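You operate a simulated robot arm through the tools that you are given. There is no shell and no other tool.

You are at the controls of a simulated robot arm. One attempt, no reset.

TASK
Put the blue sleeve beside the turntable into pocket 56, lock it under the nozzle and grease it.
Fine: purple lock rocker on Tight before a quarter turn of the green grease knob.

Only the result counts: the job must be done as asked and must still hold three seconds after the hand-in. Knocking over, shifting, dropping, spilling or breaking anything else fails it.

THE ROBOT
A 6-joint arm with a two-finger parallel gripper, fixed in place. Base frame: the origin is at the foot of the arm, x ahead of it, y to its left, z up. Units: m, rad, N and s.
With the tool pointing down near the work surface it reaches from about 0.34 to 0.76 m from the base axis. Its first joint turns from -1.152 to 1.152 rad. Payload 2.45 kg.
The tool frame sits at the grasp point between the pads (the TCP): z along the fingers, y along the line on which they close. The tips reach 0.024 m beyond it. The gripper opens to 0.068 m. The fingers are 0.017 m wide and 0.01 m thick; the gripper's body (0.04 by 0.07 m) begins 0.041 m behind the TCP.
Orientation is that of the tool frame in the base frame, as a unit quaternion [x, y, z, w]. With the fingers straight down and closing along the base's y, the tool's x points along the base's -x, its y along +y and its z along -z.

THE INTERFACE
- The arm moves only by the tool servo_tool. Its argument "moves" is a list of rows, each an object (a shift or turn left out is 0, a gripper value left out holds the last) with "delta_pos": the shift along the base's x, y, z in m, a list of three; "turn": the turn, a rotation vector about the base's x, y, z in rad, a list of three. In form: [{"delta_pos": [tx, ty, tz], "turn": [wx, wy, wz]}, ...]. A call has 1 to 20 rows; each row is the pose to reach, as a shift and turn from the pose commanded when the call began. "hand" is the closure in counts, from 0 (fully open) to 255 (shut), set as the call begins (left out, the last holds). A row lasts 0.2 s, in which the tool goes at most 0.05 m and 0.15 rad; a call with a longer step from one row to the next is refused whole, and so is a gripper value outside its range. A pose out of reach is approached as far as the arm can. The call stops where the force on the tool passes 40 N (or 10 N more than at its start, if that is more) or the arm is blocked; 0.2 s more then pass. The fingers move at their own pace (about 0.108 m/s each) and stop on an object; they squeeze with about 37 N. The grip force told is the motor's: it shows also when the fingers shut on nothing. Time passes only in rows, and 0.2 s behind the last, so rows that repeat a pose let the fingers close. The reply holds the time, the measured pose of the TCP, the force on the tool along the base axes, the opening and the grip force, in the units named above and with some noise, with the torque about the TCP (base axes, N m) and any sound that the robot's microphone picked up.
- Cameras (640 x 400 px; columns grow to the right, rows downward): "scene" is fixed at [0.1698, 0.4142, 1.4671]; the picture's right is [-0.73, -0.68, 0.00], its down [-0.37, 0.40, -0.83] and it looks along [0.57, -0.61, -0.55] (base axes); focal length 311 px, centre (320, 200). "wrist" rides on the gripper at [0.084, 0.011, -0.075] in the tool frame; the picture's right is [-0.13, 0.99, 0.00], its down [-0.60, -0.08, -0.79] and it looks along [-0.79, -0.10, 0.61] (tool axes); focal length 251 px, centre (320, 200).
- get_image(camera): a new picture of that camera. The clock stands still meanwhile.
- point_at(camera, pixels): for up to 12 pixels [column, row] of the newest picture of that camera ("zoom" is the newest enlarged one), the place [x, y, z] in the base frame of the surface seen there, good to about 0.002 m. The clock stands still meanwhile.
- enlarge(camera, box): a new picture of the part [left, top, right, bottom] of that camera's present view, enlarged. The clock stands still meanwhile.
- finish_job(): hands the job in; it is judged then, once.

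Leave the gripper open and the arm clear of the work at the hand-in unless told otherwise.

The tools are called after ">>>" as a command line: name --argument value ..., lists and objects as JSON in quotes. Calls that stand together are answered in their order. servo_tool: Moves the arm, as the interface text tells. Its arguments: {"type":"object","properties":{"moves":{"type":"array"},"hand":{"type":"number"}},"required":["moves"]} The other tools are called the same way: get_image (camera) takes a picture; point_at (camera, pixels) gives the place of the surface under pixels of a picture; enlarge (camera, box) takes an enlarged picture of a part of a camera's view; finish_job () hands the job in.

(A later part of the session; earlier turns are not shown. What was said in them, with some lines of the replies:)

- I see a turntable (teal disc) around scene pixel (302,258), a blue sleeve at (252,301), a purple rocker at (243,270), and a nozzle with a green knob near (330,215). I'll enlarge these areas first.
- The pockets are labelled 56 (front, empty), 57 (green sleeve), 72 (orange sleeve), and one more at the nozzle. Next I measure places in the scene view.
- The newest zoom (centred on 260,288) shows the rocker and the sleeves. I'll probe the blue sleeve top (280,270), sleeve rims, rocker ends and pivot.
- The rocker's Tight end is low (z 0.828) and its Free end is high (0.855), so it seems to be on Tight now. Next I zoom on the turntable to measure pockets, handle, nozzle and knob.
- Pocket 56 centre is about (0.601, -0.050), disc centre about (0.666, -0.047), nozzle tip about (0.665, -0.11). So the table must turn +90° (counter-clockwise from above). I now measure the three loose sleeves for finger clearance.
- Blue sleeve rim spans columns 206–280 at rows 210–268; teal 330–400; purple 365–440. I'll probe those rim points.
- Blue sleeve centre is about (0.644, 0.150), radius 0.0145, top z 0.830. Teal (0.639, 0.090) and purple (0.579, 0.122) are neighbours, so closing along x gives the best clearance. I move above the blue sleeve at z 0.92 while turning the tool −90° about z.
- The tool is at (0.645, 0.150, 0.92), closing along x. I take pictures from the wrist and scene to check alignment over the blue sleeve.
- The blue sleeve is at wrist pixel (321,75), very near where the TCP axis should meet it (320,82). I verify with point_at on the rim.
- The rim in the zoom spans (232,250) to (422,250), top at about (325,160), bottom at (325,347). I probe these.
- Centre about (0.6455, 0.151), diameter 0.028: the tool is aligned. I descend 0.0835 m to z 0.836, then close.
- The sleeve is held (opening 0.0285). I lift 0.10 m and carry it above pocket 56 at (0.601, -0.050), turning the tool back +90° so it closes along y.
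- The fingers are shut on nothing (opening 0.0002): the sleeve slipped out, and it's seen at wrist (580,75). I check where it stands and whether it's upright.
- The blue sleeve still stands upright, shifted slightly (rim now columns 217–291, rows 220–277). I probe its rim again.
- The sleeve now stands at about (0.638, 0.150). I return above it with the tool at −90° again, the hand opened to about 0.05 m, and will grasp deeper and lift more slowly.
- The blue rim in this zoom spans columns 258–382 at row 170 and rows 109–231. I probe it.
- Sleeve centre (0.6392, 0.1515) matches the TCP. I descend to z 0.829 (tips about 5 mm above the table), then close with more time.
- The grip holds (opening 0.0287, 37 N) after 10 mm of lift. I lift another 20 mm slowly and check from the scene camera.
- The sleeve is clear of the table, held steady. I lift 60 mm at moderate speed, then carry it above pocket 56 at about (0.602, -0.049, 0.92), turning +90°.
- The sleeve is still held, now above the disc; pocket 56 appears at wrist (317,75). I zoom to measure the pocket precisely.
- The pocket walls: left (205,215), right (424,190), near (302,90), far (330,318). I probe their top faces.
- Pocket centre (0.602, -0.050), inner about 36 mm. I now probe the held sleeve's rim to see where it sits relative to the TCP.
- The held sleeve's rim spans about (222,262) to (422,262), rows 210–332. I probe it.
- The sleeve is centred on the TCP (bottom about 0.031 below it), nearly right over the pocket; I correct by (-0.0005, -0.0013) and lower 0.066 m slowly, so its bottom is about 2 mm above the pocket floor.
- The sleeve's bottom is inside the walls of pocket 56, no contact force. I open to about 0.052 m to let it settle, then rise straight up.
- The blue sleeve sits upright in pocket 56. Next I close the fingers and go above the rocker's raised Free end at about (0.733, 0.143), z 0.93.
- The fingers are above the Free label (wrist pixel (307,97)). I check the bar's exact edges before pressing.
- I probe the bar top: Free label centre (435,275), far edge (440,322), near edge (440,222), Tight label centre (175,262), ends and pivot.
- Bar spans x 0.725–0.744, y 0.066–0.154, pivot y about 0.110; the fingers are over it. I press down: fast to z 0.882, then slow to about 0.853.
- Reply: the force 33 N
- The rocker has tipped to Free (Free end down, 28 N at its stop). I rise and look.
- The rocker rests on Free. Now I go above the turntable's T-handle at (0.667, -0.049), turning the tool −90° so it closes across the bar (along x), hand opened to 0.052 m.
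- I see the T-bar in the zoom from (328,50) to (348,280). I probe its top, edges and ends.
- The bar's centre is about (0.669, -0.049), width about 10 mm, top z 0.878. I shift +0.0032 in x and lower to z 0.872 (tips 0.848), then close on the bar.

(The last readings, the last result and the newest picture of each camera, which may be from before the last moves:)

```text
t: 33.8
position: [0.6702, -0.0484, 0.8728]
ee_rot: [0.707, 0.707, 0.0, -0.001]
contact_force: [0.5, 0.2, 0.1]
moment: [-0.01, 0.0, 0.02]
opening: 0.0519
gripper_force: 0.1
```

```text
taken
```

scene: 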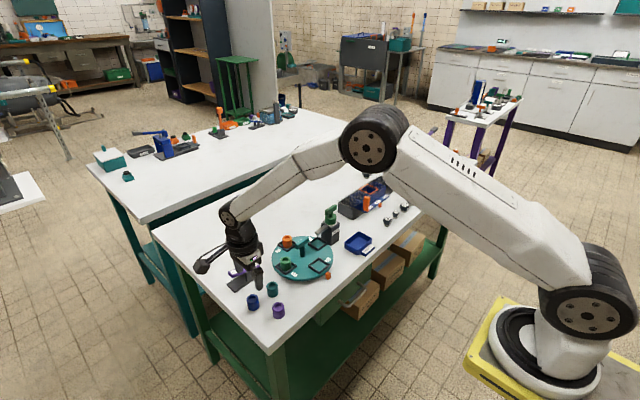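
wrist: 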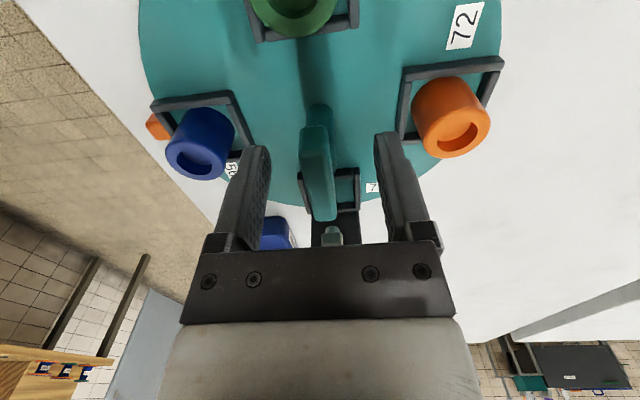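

The bar (318,180) sits midway between the fingers. I close the hand on it.

>>> servo_tool --hand 255 --moves '[{"delta_pos": [0, 0, 0]}, {"delta_pos": [0, 0, 0]}, {"delta_pos": [0, 0, 0]}, {"delta_pos": [0, 0, 0]}]'

```text
t: 34.8
position: [0.6697, -0.0488, 0.8728]
ee_rot: [0.707, 0.707, 0.001, 0.001]
contact_force: [-0.6, 0.4, -2.3]
moment: [-0.02, -0.28, 0.0]
opening: 0.0157
gripper_force: 34.5
```

The bar is gripped (opening 0.0157). I turn +0.3 rad slowly as a test, watching the torque.

>>> servo_tool --hand 255 --moves '[{"turn": [0, 0, 0.05]}, {"turn": [0, 0, 0.1]}, {"turn": [0, 0, 0.15]}, {"turn": [0, 0, 0.2]}, {"turn": [0, 0, 0.25]}, {"turn": [0, 0, 0.3]}]'

>>> enlarge --camera "scene" --box '[252, 190, 362, 290]'

```text
t: 36.2
position: [0.67, -0.0492, 0.8726]
ee_rot: [0.592, 0.806, 0.0, 0.0]
contact_force: [1.3, -0.4, -8.5]
moment: [0.03, -0.31, -0.01]
opening: 0.0156
gripper_force: 34.8
```

```text
4.00 times, centred on (307, 240) of scene
```

zoom: 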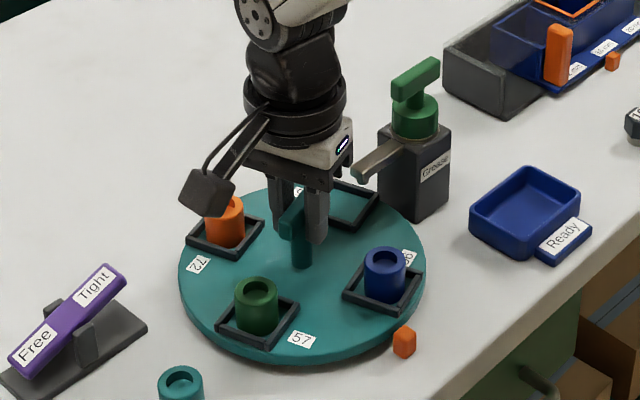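

The table turns with the handle (blue pocket moved toward the nozzle), almost no torque. I continue the remaining 1.27 rad in small steps.

>>> servo_tool --hand 255 --moves '[{"turn": [0, 0, 0.08]}, {"turn": [0, 0, 0.16]}, {"turn": [0, 0, 0.24]}, {"turn": [0, 0, 0.32]}, {"turn": [0, 0, 0.4]}, {"turn": [0, 0, 0.48]}, {"turn": [0, 0, 0.56]}, {"turn": [0, 0, 0.64]}, {"turn": [0, 0, 0.72]}, {"turn": [0, 0, 0.8]}, {"turn": [0, 0, 0.88]}, {"turn": [0, 0, 0.96]}, {"turn": [0, 0, 1.04]}, {"turn": [0, 0, 1.12]}, {"turn": [0, 0, 1.2]}, {"turn": [0, 0, 1.24]}, {"turn": [0, 0, 1.2708]}, {"turn": [0, 0, 1.2708]}]'

>>> enlarge --camera "scene" --box '[252, 190, 362, 290]'

>>> get_image --camera "wrist"

```text
t: 40.0
position: [0.6682, -0.0498, 0.8731]
ee_rot: [0.0, 1.0, 0.0, -0.001]
contact_force: [-9.8, -11.2, -0.5]
moment: [0.04, -0.34, -0.03]
opening: 0.016
gripper_force: 34.9
```

```text
4.00 times, centred on (307, 240) of scene
```

zoom: 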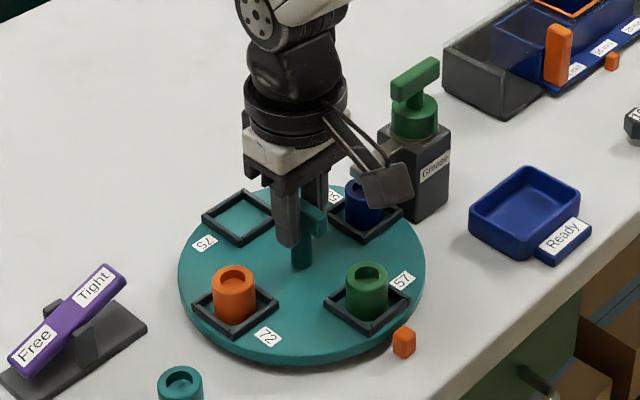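

```text
taken
```

wrist: 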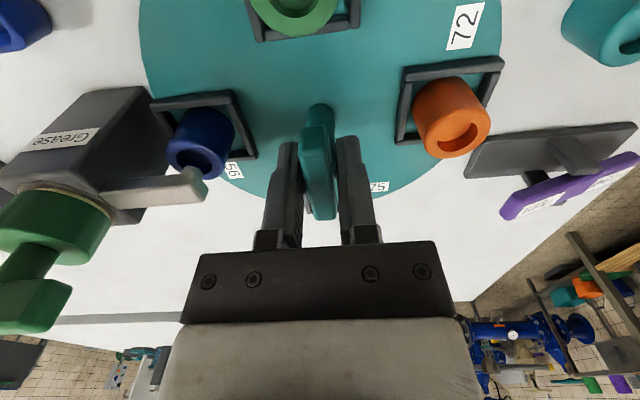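

The blue pocket 56 is now at the nozzle. There's a small side load on the tool (-9.8, -11.2 N), so I ease the pose by about (-0.8, -1.0) mm before letting go.

>>> servo_tool --hand 255 --moves '[{"delta_pos": [-0.0004, -0.0005, 0]}, {"delta_pos": [-0.0008, -0.001, 0]}, {"delta_pos": [-0.0008, -0.001, 0]}]'

```text
t: 40.8
position: [0.6691, -0.0505, 0.8722]
ee_rot: [0.0, 1.0, 0.0, 0.001]
contact_force: [-3.0, -6.4, -2.0]
moment: [-0.4, 0.73, -0.01]
opening: 0.0156
gripper_force: 34.5
```

The side load has fallen to (-3, -6) N. I open the hand to 0.052 m and check before rising.

>>> servo_tool --hand 60 --moves '[{"delta_pos": [0, 0, 0]}, {"delta_pos": [0, 0, 0]}, {"delta_pos": [0, 0, 0]}]'

>>> servo_tool --hand 60 --moves '[{"delta_pos": [0, 0, 0.015]}, {"delta_pos": [0, 0, 0.035]}, {"delta_pos": [0, 0, 0.06]}, {"delta_pos": [0, 0, 0.085]}, {"delta_pos": [0, 0, 0.085]}]'

>>> get_image --camera "wrist"

>>> enlarge --camera "scene" --box '[262, 195, 362, 290]'

```text
t: 41.6
position: [0.6683, -0.05, 0.8726]
ee_rot: [0.0, 1.0, 0.0, 0.0]
contact_force: [-0.9, -0.1, 0.2]
moment: [0.01, 0.01, 0.0]
opening: 0.0522
gripper_force: 0.0
```

```text
t: 42.8
position: [0.6676, -0.0507, 0.9592]
ee_rot: [0.0, 1.0, -0.001, 0.0]
contact_force: [0.3, 0.1, -0.2]
moment: [0.04, -0.02, 0.01]
opening: 0.0522
gripper_force: 0.1
```

```text
taken
```

wrist: 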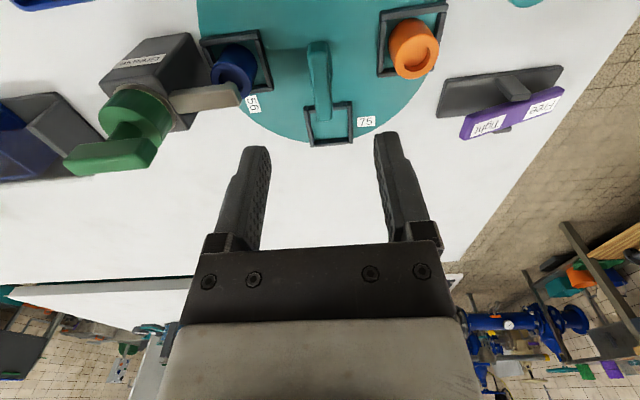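

```text
4.21 times, centred on (312, 242) of scene
```

zoom: 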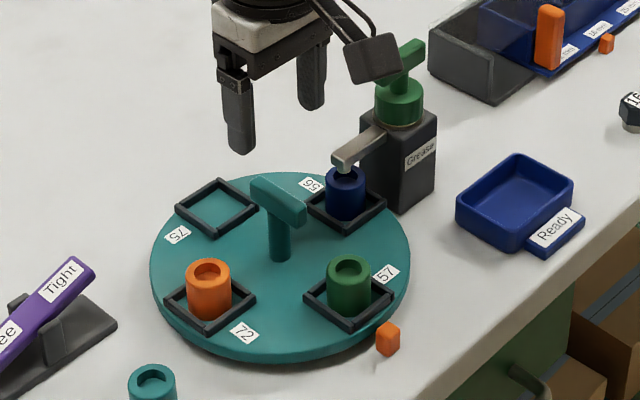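

Pocket 56 with the blue sleeve is under the nozzle. I verify the angle by probing the walls of the pockets: 75 (top (215,181), right (257,207), bottom (217,234), left (177,207)), 57 (right (397,294), bottom (348,329), left (305,299)), 56 (right (385,201), bottom (347,229), left (308,203)).

>>> point_at --camera "zoom" --pixels '[[216, 181], [256, 207], [217, 234], [178, 207], [396, 294], [348, 328], [306, 299], [384, 201], [347, 229], [309, 203], [345, 167], [377, 130]]'

>>> point_at --camera "zoom" --pixels '[[340, 160], [385, 128], [365, 145], [370, 172], [345, 178], [255, 180], [302, 210], [278, 195], [400, 65], [420, 45], [378, 73], [400, 95]]'

```text
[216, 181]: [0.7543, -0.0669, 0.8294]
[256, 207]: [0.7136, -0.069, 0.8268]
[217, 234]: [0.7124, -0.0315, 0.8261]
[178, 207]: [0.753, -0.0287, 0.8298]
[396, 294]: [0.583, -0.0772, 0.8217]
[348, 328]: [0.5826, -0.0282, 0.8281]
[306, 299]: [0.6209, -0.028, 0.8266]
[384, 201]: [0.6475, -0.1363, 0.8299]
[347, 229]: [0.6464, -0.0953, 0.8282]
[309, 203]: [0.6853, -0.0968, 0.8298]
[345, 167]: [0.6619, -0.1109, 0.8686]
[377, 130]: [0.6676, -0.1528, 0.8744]
```

```text
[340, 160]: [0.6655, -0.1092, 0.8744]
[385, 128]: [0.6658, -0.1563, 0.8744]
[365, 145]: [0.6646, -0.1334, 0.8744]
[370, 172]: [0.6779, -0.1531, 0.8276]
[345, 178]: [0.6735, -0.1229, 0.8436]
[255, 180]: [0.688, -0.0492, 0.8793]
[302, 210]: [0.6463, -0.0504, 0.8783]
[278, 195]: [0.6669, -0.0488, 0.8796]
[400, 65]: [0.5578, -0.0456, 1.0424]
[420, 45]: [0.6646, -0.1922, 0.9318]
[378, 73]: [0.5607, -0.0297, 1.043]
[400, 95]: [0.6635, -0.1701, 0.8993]
```

The positions agree within noise with the nozzle station. I take the same wrist zoom as before the turn to compare angles.

>>> enlarge --camera "wrist" --box '[240, 30, 400, 160]'

>>> enlarge --camera "wrist" --box '[180, 10, 300, 120]'

```text
3.08 times, centred on (320, 95) of wrist
```

zoom: 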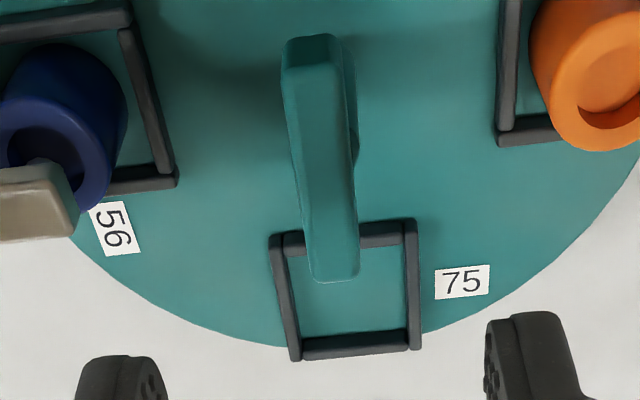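

```text
3.64 times, centred on (240, 65) of wrist
```

zoom: 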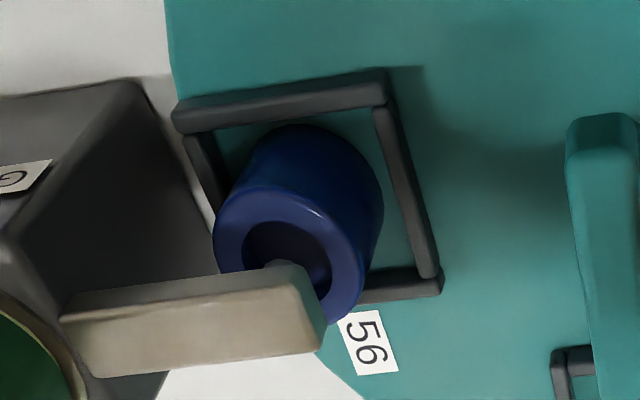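

Angles match within about 1°, and the nozzle tip is over the blue sleeve. Now I close the fingers and go above the rocker's raised Tight end at (0.7345, 0.077), z 0.93.

>>> servo_tool --hand 255 --moves '[{"delta_pos": [0.0111, 0.0211, 0.0]}, {"delta_pos": [0.0222, 0.0422, 0.0]}, {"delta_pos": [0.0333, 0.0633, 0.0]}, {"delta_pos": [0.0444, 0.0844, -0.007]}, {"delta_pos": [0.0555, 0.1055, -0.017]}, {"delta_pos": [0.0666, 0.1266, -0.027]}, {"delta_pos": [0.0666, 0.1266, -0.027]}]'

>>> get_image --camera "wrist"

```text
t: 44.4
position: [0.736, 0.0768, 0.9309]
ee_rot: [0.0, 1.0, 0.0, 0.0]
contact_force: [-0.6, -0.1, -0.3]
moment: [-0.04, 0.04, -0.01]
opening: 0.0
gripper_force: 23.6
```

```text
taken
```

wrist: 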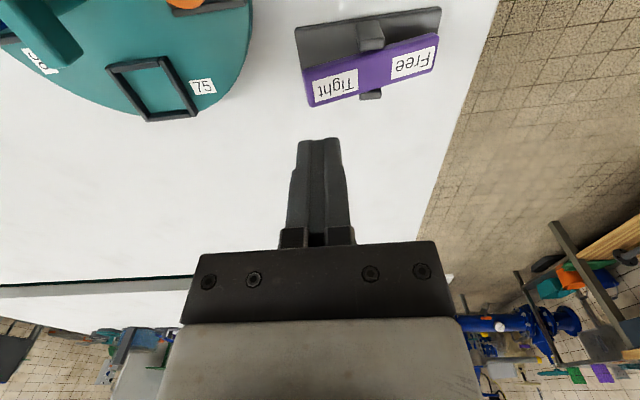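

The fingers are over the Tight label (336,87). I press down slowly, as before, to a commanded z of about 0.855.

>>> servo_tool --hand 255 --moves '[{"delta_pos": [-0.001, 0, -0.02]}, {"delta_pos": [-0.001, 0, -0.04]}, {"delta_pos": [-0.001, 0, -0.048]}, {"delta_pos": [-0.001, 0, -0.052]}, {"delta_pos": [-0.001, 0, -0.056]}, {"delta_pos": [-0.001, 0, -0.06]}, {"delta_pos": [-0.001, 0, -0.064]}, {"delta_pos": [-0.001, 0, -0.067]}, {"delta_pos": [-0.001, 0, -0.07]}, {"delta_pos": [-0.001, 0, -0.073]}, {"delta_pos": [-0.001, 0, -0.075]}, {"delta_pos": [-0.001, 0, -0.075]}]'

>>> enlarge --camera "scene" --box '[205, 215, 305, 310]'

```text
t: 47.0
position: [0.734, 0.0777, 0.8575]
ee_rot: [0.0, 1.0, 0.0, 0.001]
contact_force: [-13.4, -3.8, 21.7]
moment: [0.12, 0.33, 0.15]
opening: 0.0
gripper_force: 23.7
```

```text
4.21 times, centred on (255, 262) of scene
```

zoom: 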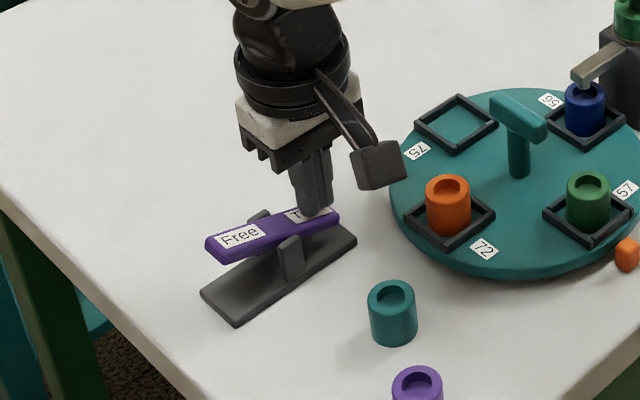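

The Tight end is down against its stop (22 N). I rise and confirm it stays on Tight.

>>> servo_tool --hand 255 --moves '[{"delta_pos": [0, 0, 0.01]}, {"delta_pos": [0, 0, 0.03]}, {"delta_pos": [0, 0, 0.065]}, {"delta_pos": [0, 0, 0.105]}, {"delta_pos": [0, 0, 0.12]}, {"delta_pos": [0, 0, 0.12]}]'

>>> enlarge --camera "scene" --box '[205, 190, 365, 310]'

>>> get_image --camera "wrist"

```text
t: 48.4
position: [0.7338, 0.0776, 0.9752]
ee_rot: [0.001, 1.0, 0.001, 0.0]
contact_force: [-0.6, 0.1, -0.4]
moment: [-0.01, 0.0, 0.0]
opening: 0.0001
gripper_force: 24.1
```

```text
3.33 times, centred on (285, 250) of scene
```

zoom: 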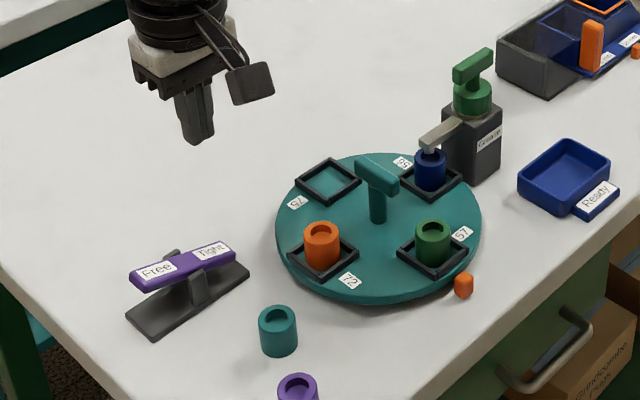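

```text
taken
```

wrist: 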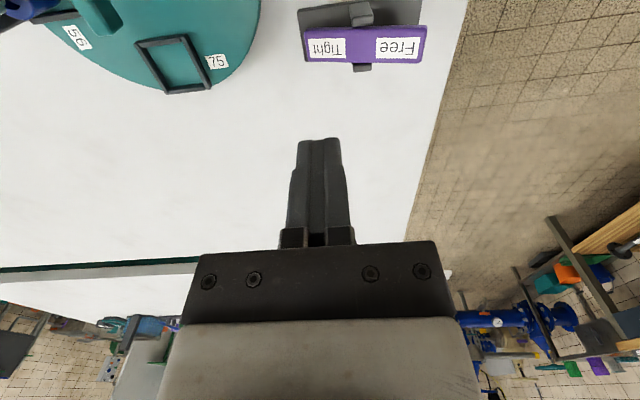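

The rocker rests on Tight. Now I go above the green knob at about (0.667, -0.172), z 1.0, tool turned −90° to close across its bar, hand at 0.052 m.

>>> servo_tool --hand 60 --moves '[{"delta_pos": [-0.0055, -0.0208, 0.01], "turn": [0, 0, -0.1309]}, {"delta_pos": [-0.0111, -0.0416, 0.02], "turn": [0, 0, -0.2618]}, {"delta_pos": [-0.0166, -0.0624, 0.025], "turn": [0, 0, -0.3927]}, {"delta_pos": [-0.0222, -0.0832, 0.025], "turn": [0, 0, -0.5236]}, {"delta_pos": [-0.0277, -0.104, 0.025], "turn": [0, 0, -0.6545]}, {"delta_pos": [-0.0333, -0.1248, 0.025], "turn": [0, 0, -0.7854]}, {"delta_pos": [-0.0388, -0.1456, 0.025], "turn": [0, 0, -0.9163]}, {"delta_pos": [-0.0443, -0.1664, 0.025], "turn": [0, 0, -1.0472]}, {"delta_pos": [-0.0499, -0.1872, 0.025], "turn": [0, 0, -1.1781]}, {"delta_pos": [-0.0554, -0.208, 0.025], "turn": [0, 0, -1.309]}, {"delta_pos": [-0.061, -0.2288, 0.025], "turn": [0, 0, -1.4399]}, {"delta_pos": [-0.0665, -0.2496, 0.025], "turn": [0, 0, -1.5708]}, {"delta_pos": [-0.0665, -0.2496, 0.025], "turn": [0, 0, -1.5708]}]'

>>> get_image --camera "wrist"

>>> enlarge --camera "wrist" --box '[260, 30, 380, 160]'

```text
t: 51.2
position: [0.6683, -0.1735, 1.0014]
ee_rot: [0.707, 0.707, -0.001, 0.0]
contact_force: [0.7, -1.1, -0.3]
moment: [0.01, -0.04, -0.01]
opening: 0.0521
gripper_force: 0.0
```

```text
taken
```

wrist: 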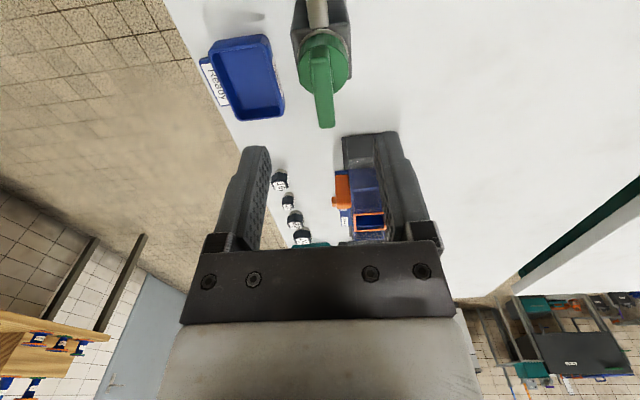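

```text
3.08 times, centred on (320, 95) of wrist
```

zoom: 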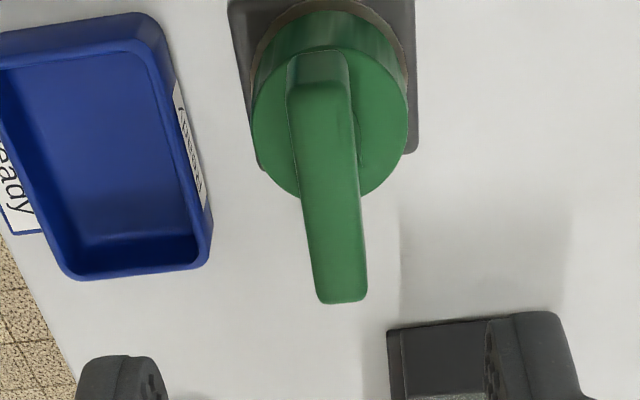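

I see the green bar from (318,60) to (342,300) in the zoom, with the cap below. I probe its top, edges, ends and the cap.

>>> point_at --camera "zoom" --pixels '[[328, 190], [302, 190], [355, 190], [320, 95], [340, 290], [295, 100], [346, 100], [316, 285], [364, 285], [275, 120], [385, 120], [270, 150]]'

```text
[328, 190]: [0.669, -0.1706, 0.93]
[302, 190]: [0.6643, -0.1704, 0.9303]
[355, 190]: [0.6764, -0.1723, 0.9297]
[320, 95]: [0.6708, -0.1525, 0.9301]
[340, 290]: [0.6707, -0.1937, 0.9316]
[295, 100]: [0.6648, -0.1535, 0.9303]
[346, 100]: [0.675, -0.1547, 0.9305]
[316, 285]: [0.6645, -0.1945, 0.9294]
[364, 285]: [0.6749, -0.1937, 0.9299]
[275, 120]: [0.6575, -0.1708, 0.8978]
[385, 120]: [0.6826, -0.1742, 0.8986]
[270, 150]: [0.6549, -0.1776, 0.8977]
```

Bar centre is about (0.670, -0.173), top z 0.930, cap top z 0.898. I shift +0.0022 in x and lower to z 0.928 (tips 0.904, clear of the cap).

>>> servo_tool --hand 60 --moves '[{"delta_pos": [0.0022, 0, -0.02]}, {"delta_pos": [0.0022, 0, -0.04]}, {"delta_pos": [0.0022, 0, -0.06]}, {"delta_pos": [0.0022, 0, -0.072]}, {"delta_pos": [0.0022, 0, -0.072]}]'

>>> get_image --camera "wrist"

```text
t: 52.4
position: [0.6713, -0.1724, 0.9291]
ee_rot: [0.707, 0.707, 0.0, 0.0]
contact_force: [0.1, -0.3, 0.1]
moment: [-0.03, -0.03, 0.0]
opening: 0.052
gripper_force: 0.1
```

```text
taken
```

wrist: 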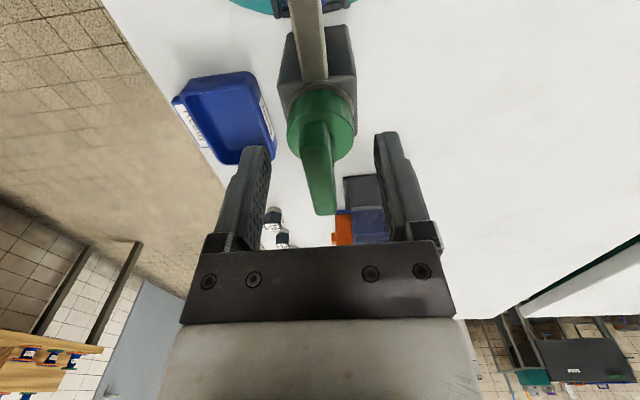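

The green bar (320,180) is centred between the fingers. I close on it.

>>> servo_tool --hand 255 --moves '[{"delta_pos": [0, 0, 0]}, {"delta_pos": [0, 0, 0]}, {"delta_pos": [0, 0, 0]}, {"delta_pos": [0, 0, 0]}]'

```text
t: 53.4
position: [0.6691, -0.1736, 0.9281]
ee_rot: [0.707, 0.707, 0.0, 0.0]
contact_force: [1.9, -0.9, -0.7]
moment: [-0.05, 0.09, 0.01]
opening: 0.0135
gripper_force: 33.0
```

Gripped (opening 0.0135). I try +0.2 rad (counter-clockwise) slowly and read the torque about z.

>>> servo_tool --hand 255 --moves '[{"turn": [0, 0, 0.04]}, {"turn": [0, 0, 0.08]}, {"turn": [0, 0, 0.12]}, {"turn": [0, 0, 0.16]}, {"turn": [0, 0, 0.2]}, {"turn": [0, 0, 0.2]}]'

>>> enlarge --camera "scene" --box '[262, 165, 382, 275]'

>>> get_image --camera "wrist"

```text
t: 54.8
position: [0.6703, -0.1714, 0.9293]
ee_rot: [0.634, 0.774, 0.0, 0.001]
contact_force: [0.3, -0.8, -1.9]
moment: [0.37, -0.04, -0.92]
opening: 0.0153
gripper_force: 34.9
```

```text
3.64 times, centred on (322, 220) of scene
```

zoom: 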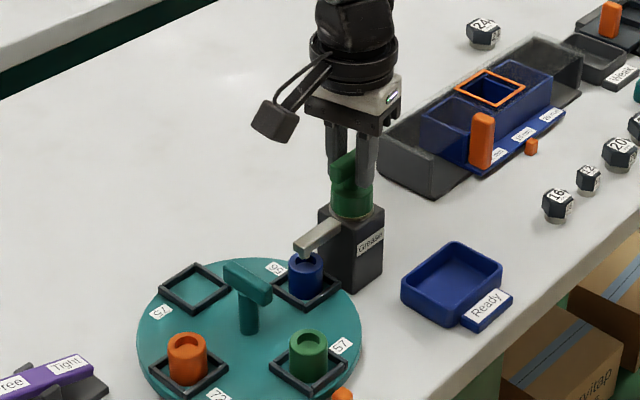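

```text
taken
```

wrist: 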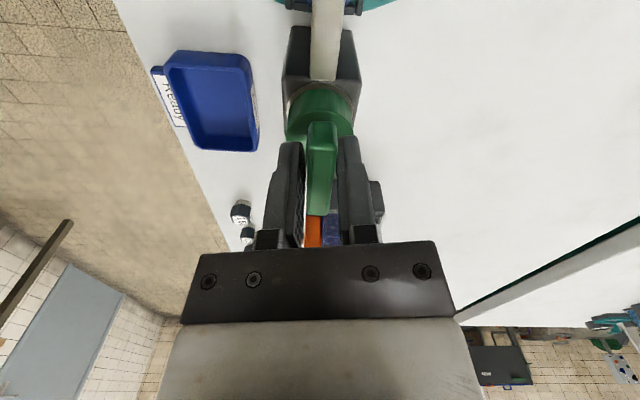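

The torque rises to -0.92 N·m and the bar slews between the fingers: it's a stop that way. I return to the start angle and try the other way (clockwise) by 0.2 rad.

>>> servo_tool --hand 255 --moves '[{"turn": [0, 0, -0.05]}, {"turn": [0, 0, -0.1]}, {"turn": [0, 0, -0.15]}, {"turn": [0, 0, -0.2]}, {"turn": [0, 0, -0.24]}, {"turn": [0, 0, -0.28]}, {"turn": [0, 0, -0.32]}, {"turn": [0, 0, -0.36]}, {"turn": [0, 0, -0.4]}, {"turn": [0, 0, -0.4]}]'

>>> get_image --camera "wrist"

```text
t: 57.0
position: [0.6704, -0.1737, 0.9281]
ee_rot: [0.774, 0.633, 0.0, 0.001]
contact_force: [3.8, -4.8, -2.9]
moment: [-0.07, 0.06, 0.01]
opening: 0.0139
gripper_force: 33.4
```

```text
taken
```

wrist: 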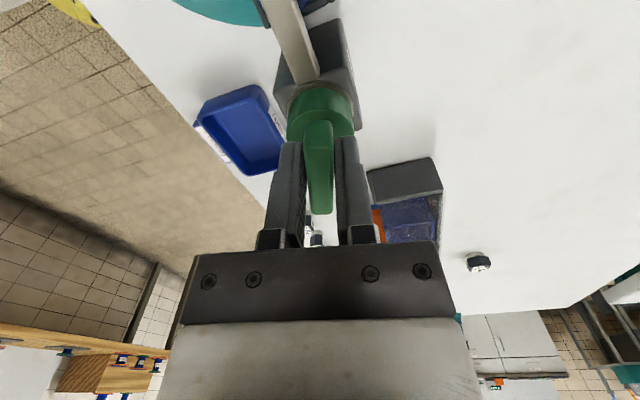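

Clockwise it turns freely (torque about 0, bar in line with the fingers). I continue the remaining 1.371 rad to make a quarter turn.

>>> servo_tool --hand 255 --moves '[{"turn": [0, 0, -0.08]}, {"turn": [0, 0, -0.16]}, {"turn": [0, 0, -0.24]}, {"turn": [0, 0, -0.32]}, {"turn": [0, 0, -0.4]}, {"turn": [0, 0, -0.48]}, {"turn": [0, 0, -0.56]}, {"turn": [0, 0, -0.64]}, {"turn": [0, 0, -0.72]}, {"turn": [0, 0, -0.8]}, {"turn": [0, 0, -0.88]}, {"turn": [0, 0, -0.96]}, {"turn": [0, 0, -1.04]}, {"turn": [0, 0, -1.12]}, {"turn": [0, 0, -1.2]}, {"turn": [0, 0, -1.28]}, {"turn": [0, 0, -1.34]}, {"turn": [0, 0, -1.3708]}, {"turn": [0, 0, -1.3708]}]'

>>> get_image --camera "wrist"

>>> enlarge --camera "scene" --box '[262, 165, 382, 275]'

```text
t: 61.0
position: [0.6702, -0.1756, 0.9288]
ee_rot: [1.0, -0.001, 0.002, 0.001]
contact_force: [13.0, -25.5, -3.2]
moment: [-0.33, -0.47, 0.03]
opening: 0.0137
gripper_force: 33.4
```

```text
taken
```

wrist: 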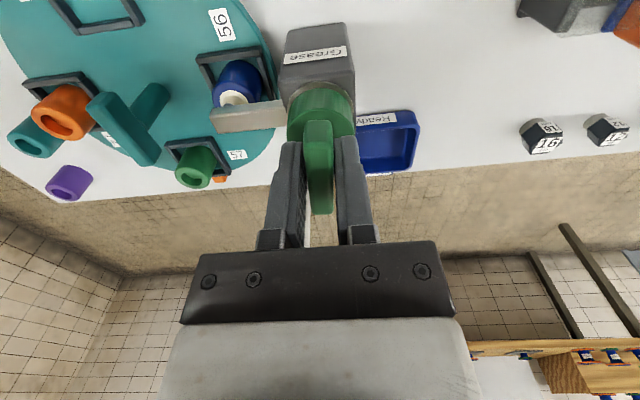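

```text
3.64 times, centred on (322, 220) of scene
```

zoom: 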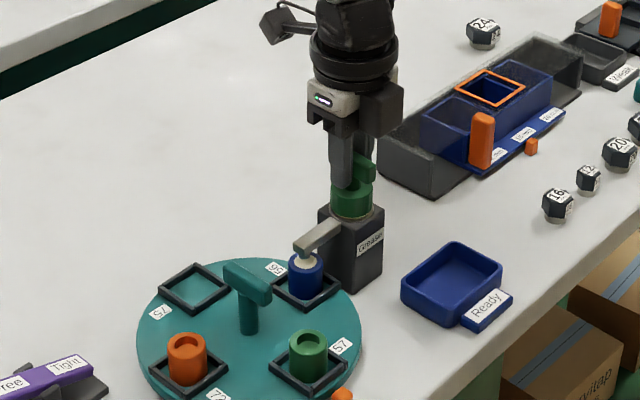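

White grease has appeared on the blue sleeve. There's a side load (13, -25 N), so I ease the pose by (+0.001, -0.0025) m before releasing.

>>> servo_tool --hand 255 --moves '[{"delta_pos": [0.0004, -0.0008, 0]}, {"delta_pos": [0.0008, -0.0016, 0]}, {"delta_pos": [0.001, -0.0024, 0]}, {"delta_pos": [0.001, -0.0024, 0]}]'

```text
t: 62.0
position: [0.6709, -0.1743, 0.9281]
ee_rot: [1.0, 0.0, -0.001, -0.001]
contact_force: [-0.6, -8.8, 5.0]
moment: [-0.1, -0.5, 0.03]
opening: 0.0138
gripper_force: 33.9
```

The load is down to about 9 N. I open the hand to 0.052 m (fingers along ±y, above the cap; the nozzle lies lower) and then rise.

>>> servo_tool --hand 60 --moves '[{"delta_pos": [0, -0.0006, 0]}, {"delta_pos": [0, -0.0006, 0]}, {"delta_pos": [0, -0.0006, 0]}]'

>>> servo_tool --hand 60 --moves '[{"delta_pos": [0, 0, 0.015]}, {"delta_pos": [0, 0, 0.04]}, {"delta_pos": [0, 0, 0.08]}, {"delta_pos": [0, 0, 0.12]}, {"delta_pos": [0, 0, 0.12]}]'

>>> get_image --camera "wrist"

>>> enlarge --camera "scene" --box '[262, 165, 382, 275]'

```text
t: 62.8
position: [0.6718, -0.1762, 0.9299]
ee_rot: [1.0, 0.0, -0.001, 0.0]
contact_force: [-0.1, -0.5, -0.1]
moment: [-0.01, -0.02, -0.01]
opening: 0.0519
gripper_force: 0.0
```

```text
t: 64.0
position: [0.6719, -0.1756, 1.0523]
ee_rot: [1.0, 0.0, -0.001, 0.0]
contact_force: [-0.7, -0.4, -1.0]
moment: [-0.02, 0.0, -0.01]
opening: 0.0519
gripper_force: 0.1
```

```text
taken
```

wrist: 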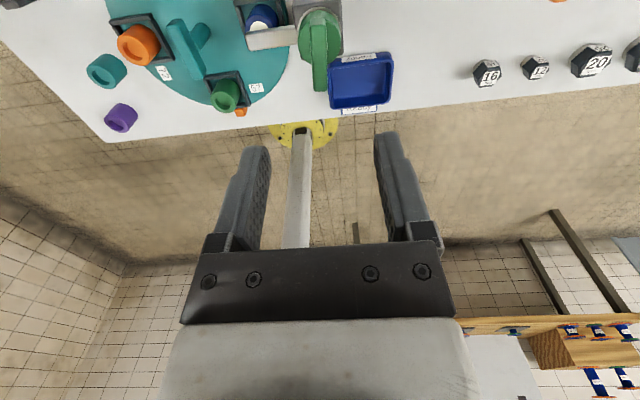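

```text
3.64 times, centred on (322, 220) of scene
```

zoom: 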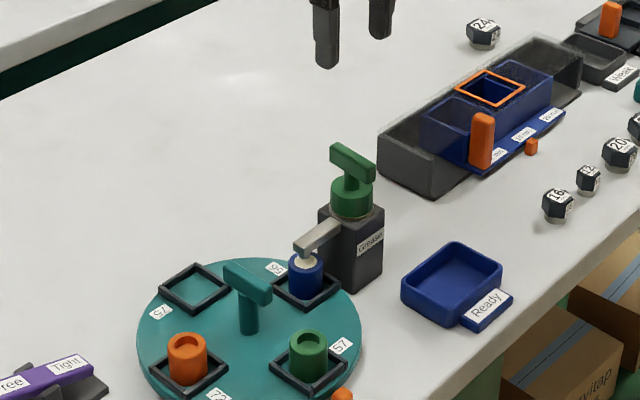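

The knob bar now lies across (along x), grease is on the blue sleeve. I zoom to measure the knob angle and check the rocker.

>>> enlarge --camera "scene" --box '[300, 195, 360, 245]'

>>> point_at --camera "scene" --pixels '[[230, 274], [252, 266]]'

```text
8.00 times, centred on (330, 220) of scene
```

zoom: 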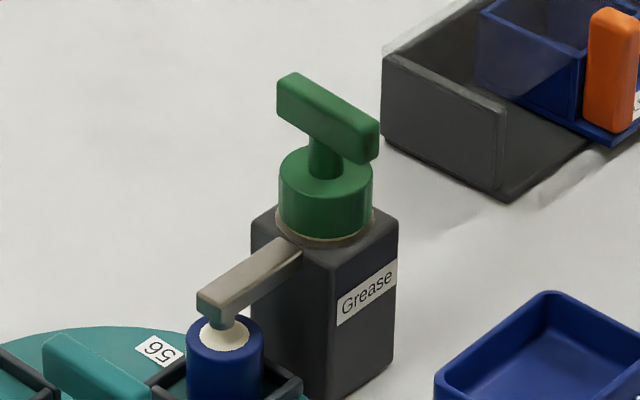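

```text
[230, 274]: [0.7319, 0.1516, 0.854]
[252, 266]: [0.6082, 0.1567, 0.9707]
```

I probe the knob bar's top edge ends: (292,78), (375,125), (283,88), (365,135).

>>> point_at --camera "zoom" --pixels '[[292, 78], [372, 122], [283, 90], [362, 135], [328, 105], [225, 338], [225, 300]]'

>>> get_image --camera "scene"

```text
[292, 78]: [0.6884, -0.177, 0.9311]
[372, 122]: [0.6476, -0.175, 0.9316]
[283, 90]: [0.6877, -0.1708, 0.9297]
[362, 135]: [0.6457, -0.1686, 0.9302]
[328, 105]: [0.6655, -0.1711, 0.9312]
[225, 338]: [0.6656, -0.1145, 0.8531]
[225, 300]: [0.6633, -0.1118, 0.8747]
```

```text
taken
```

scene: 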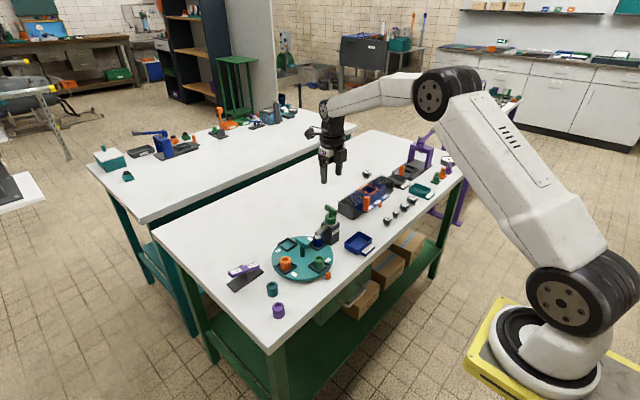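

The bar is within a few degrees of a quarter turn, the grease bead is on the blue sleeve, and the rocker's Free end is high (z 0.854), so Tight holds. I open the hand fully and withdraw up and back, clear of the work.

>>> servo_tool --hand 0 --moves '[{"delta_pos": [0, 0, 0.03]}, {"delta_pos": [-0.01, 0.01, 0.06]}, {"delta_pos": [-0.03, 0.02, 0.09]}, {"delta_pos": [-0.06, 0.035, 0.11]}, {"delta_pos": [-0.09, 0.05, 0.125]}, {"delta_pos": [-0.12, 0.065, 0.13]}, {"delta_pos": [-0.15, 0.08, 0.13]}, {"delta_pos": [-0.18, 0.095, 0.13]}, {"delta_pos": [-0.2, 0.11, 0.13]}, {"delta_pos": [-0.2, 0.11, 0.13]}]'

>>> get_image --camera "scene"

>>> enlarge --camera "scene" --box '[215, 190, 375, 325]'

```text
t: 66.2
position: [0.471, -0.0668, 1.1777]
ee_rot: [1.0, 0.0, 0.0, 0.0]
contact_force: [-0.7, 0.0, -0.5]
moment: [-0.02, -0.03, 0.04]
opening: 0.0679
gripper_force: 0.1
```

```text
taken
```

scene: 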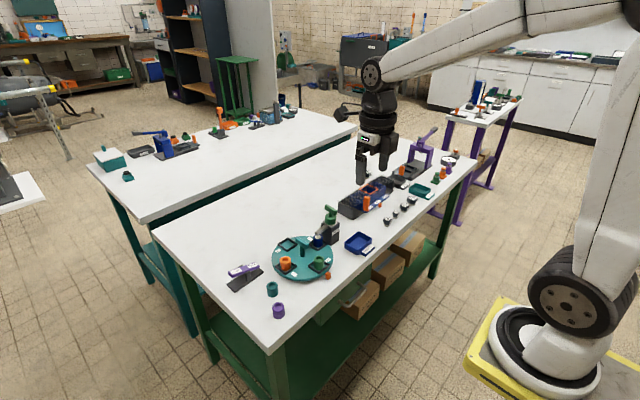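

```text
2.96 times, centred on (295, 258) of scene
```

zoom: 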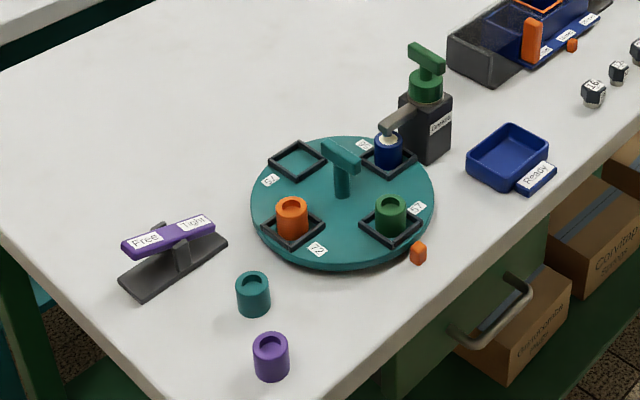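

The blue sleeve stands greased in pocket 56 under the nozzle, and the rocker is on Tight. The knob has made its quarter turn, the other parts are where they were, and the open gripper is clear. I hand the job in.

>>> finish_job

```text
The job is handed in.
```

The blue sleeve is in pocket 56 under the nozzle, locked and greased, and I have handed the job in. I don't know the verdict: the reply only confirmed that it was handed in.

- **Sleeve:** it slipped out of the gripper on the first lift and landed upright about 7 mm from where it had stood. On the second try I gripped it deeper and set it upright in pocket 56.
- **Lock:** the rocker started on Tight, so I put it on Free and turned the table a quarter turn to bring pocket 56 under the nozzle. I then put it back on Tight before touching the knob, and it was still on Tight in the last picture.
- **Grease:** the knob hit a stop counter-clockwise, so I turned it a quarter turn clockwise. It measured within a few degrees of 90°, and white grease showed on the sleeve.
- **Everything else:** in the last picture the other sleeves, the tray and the orange block looked unmoved. The gripper is open and clear of the work.
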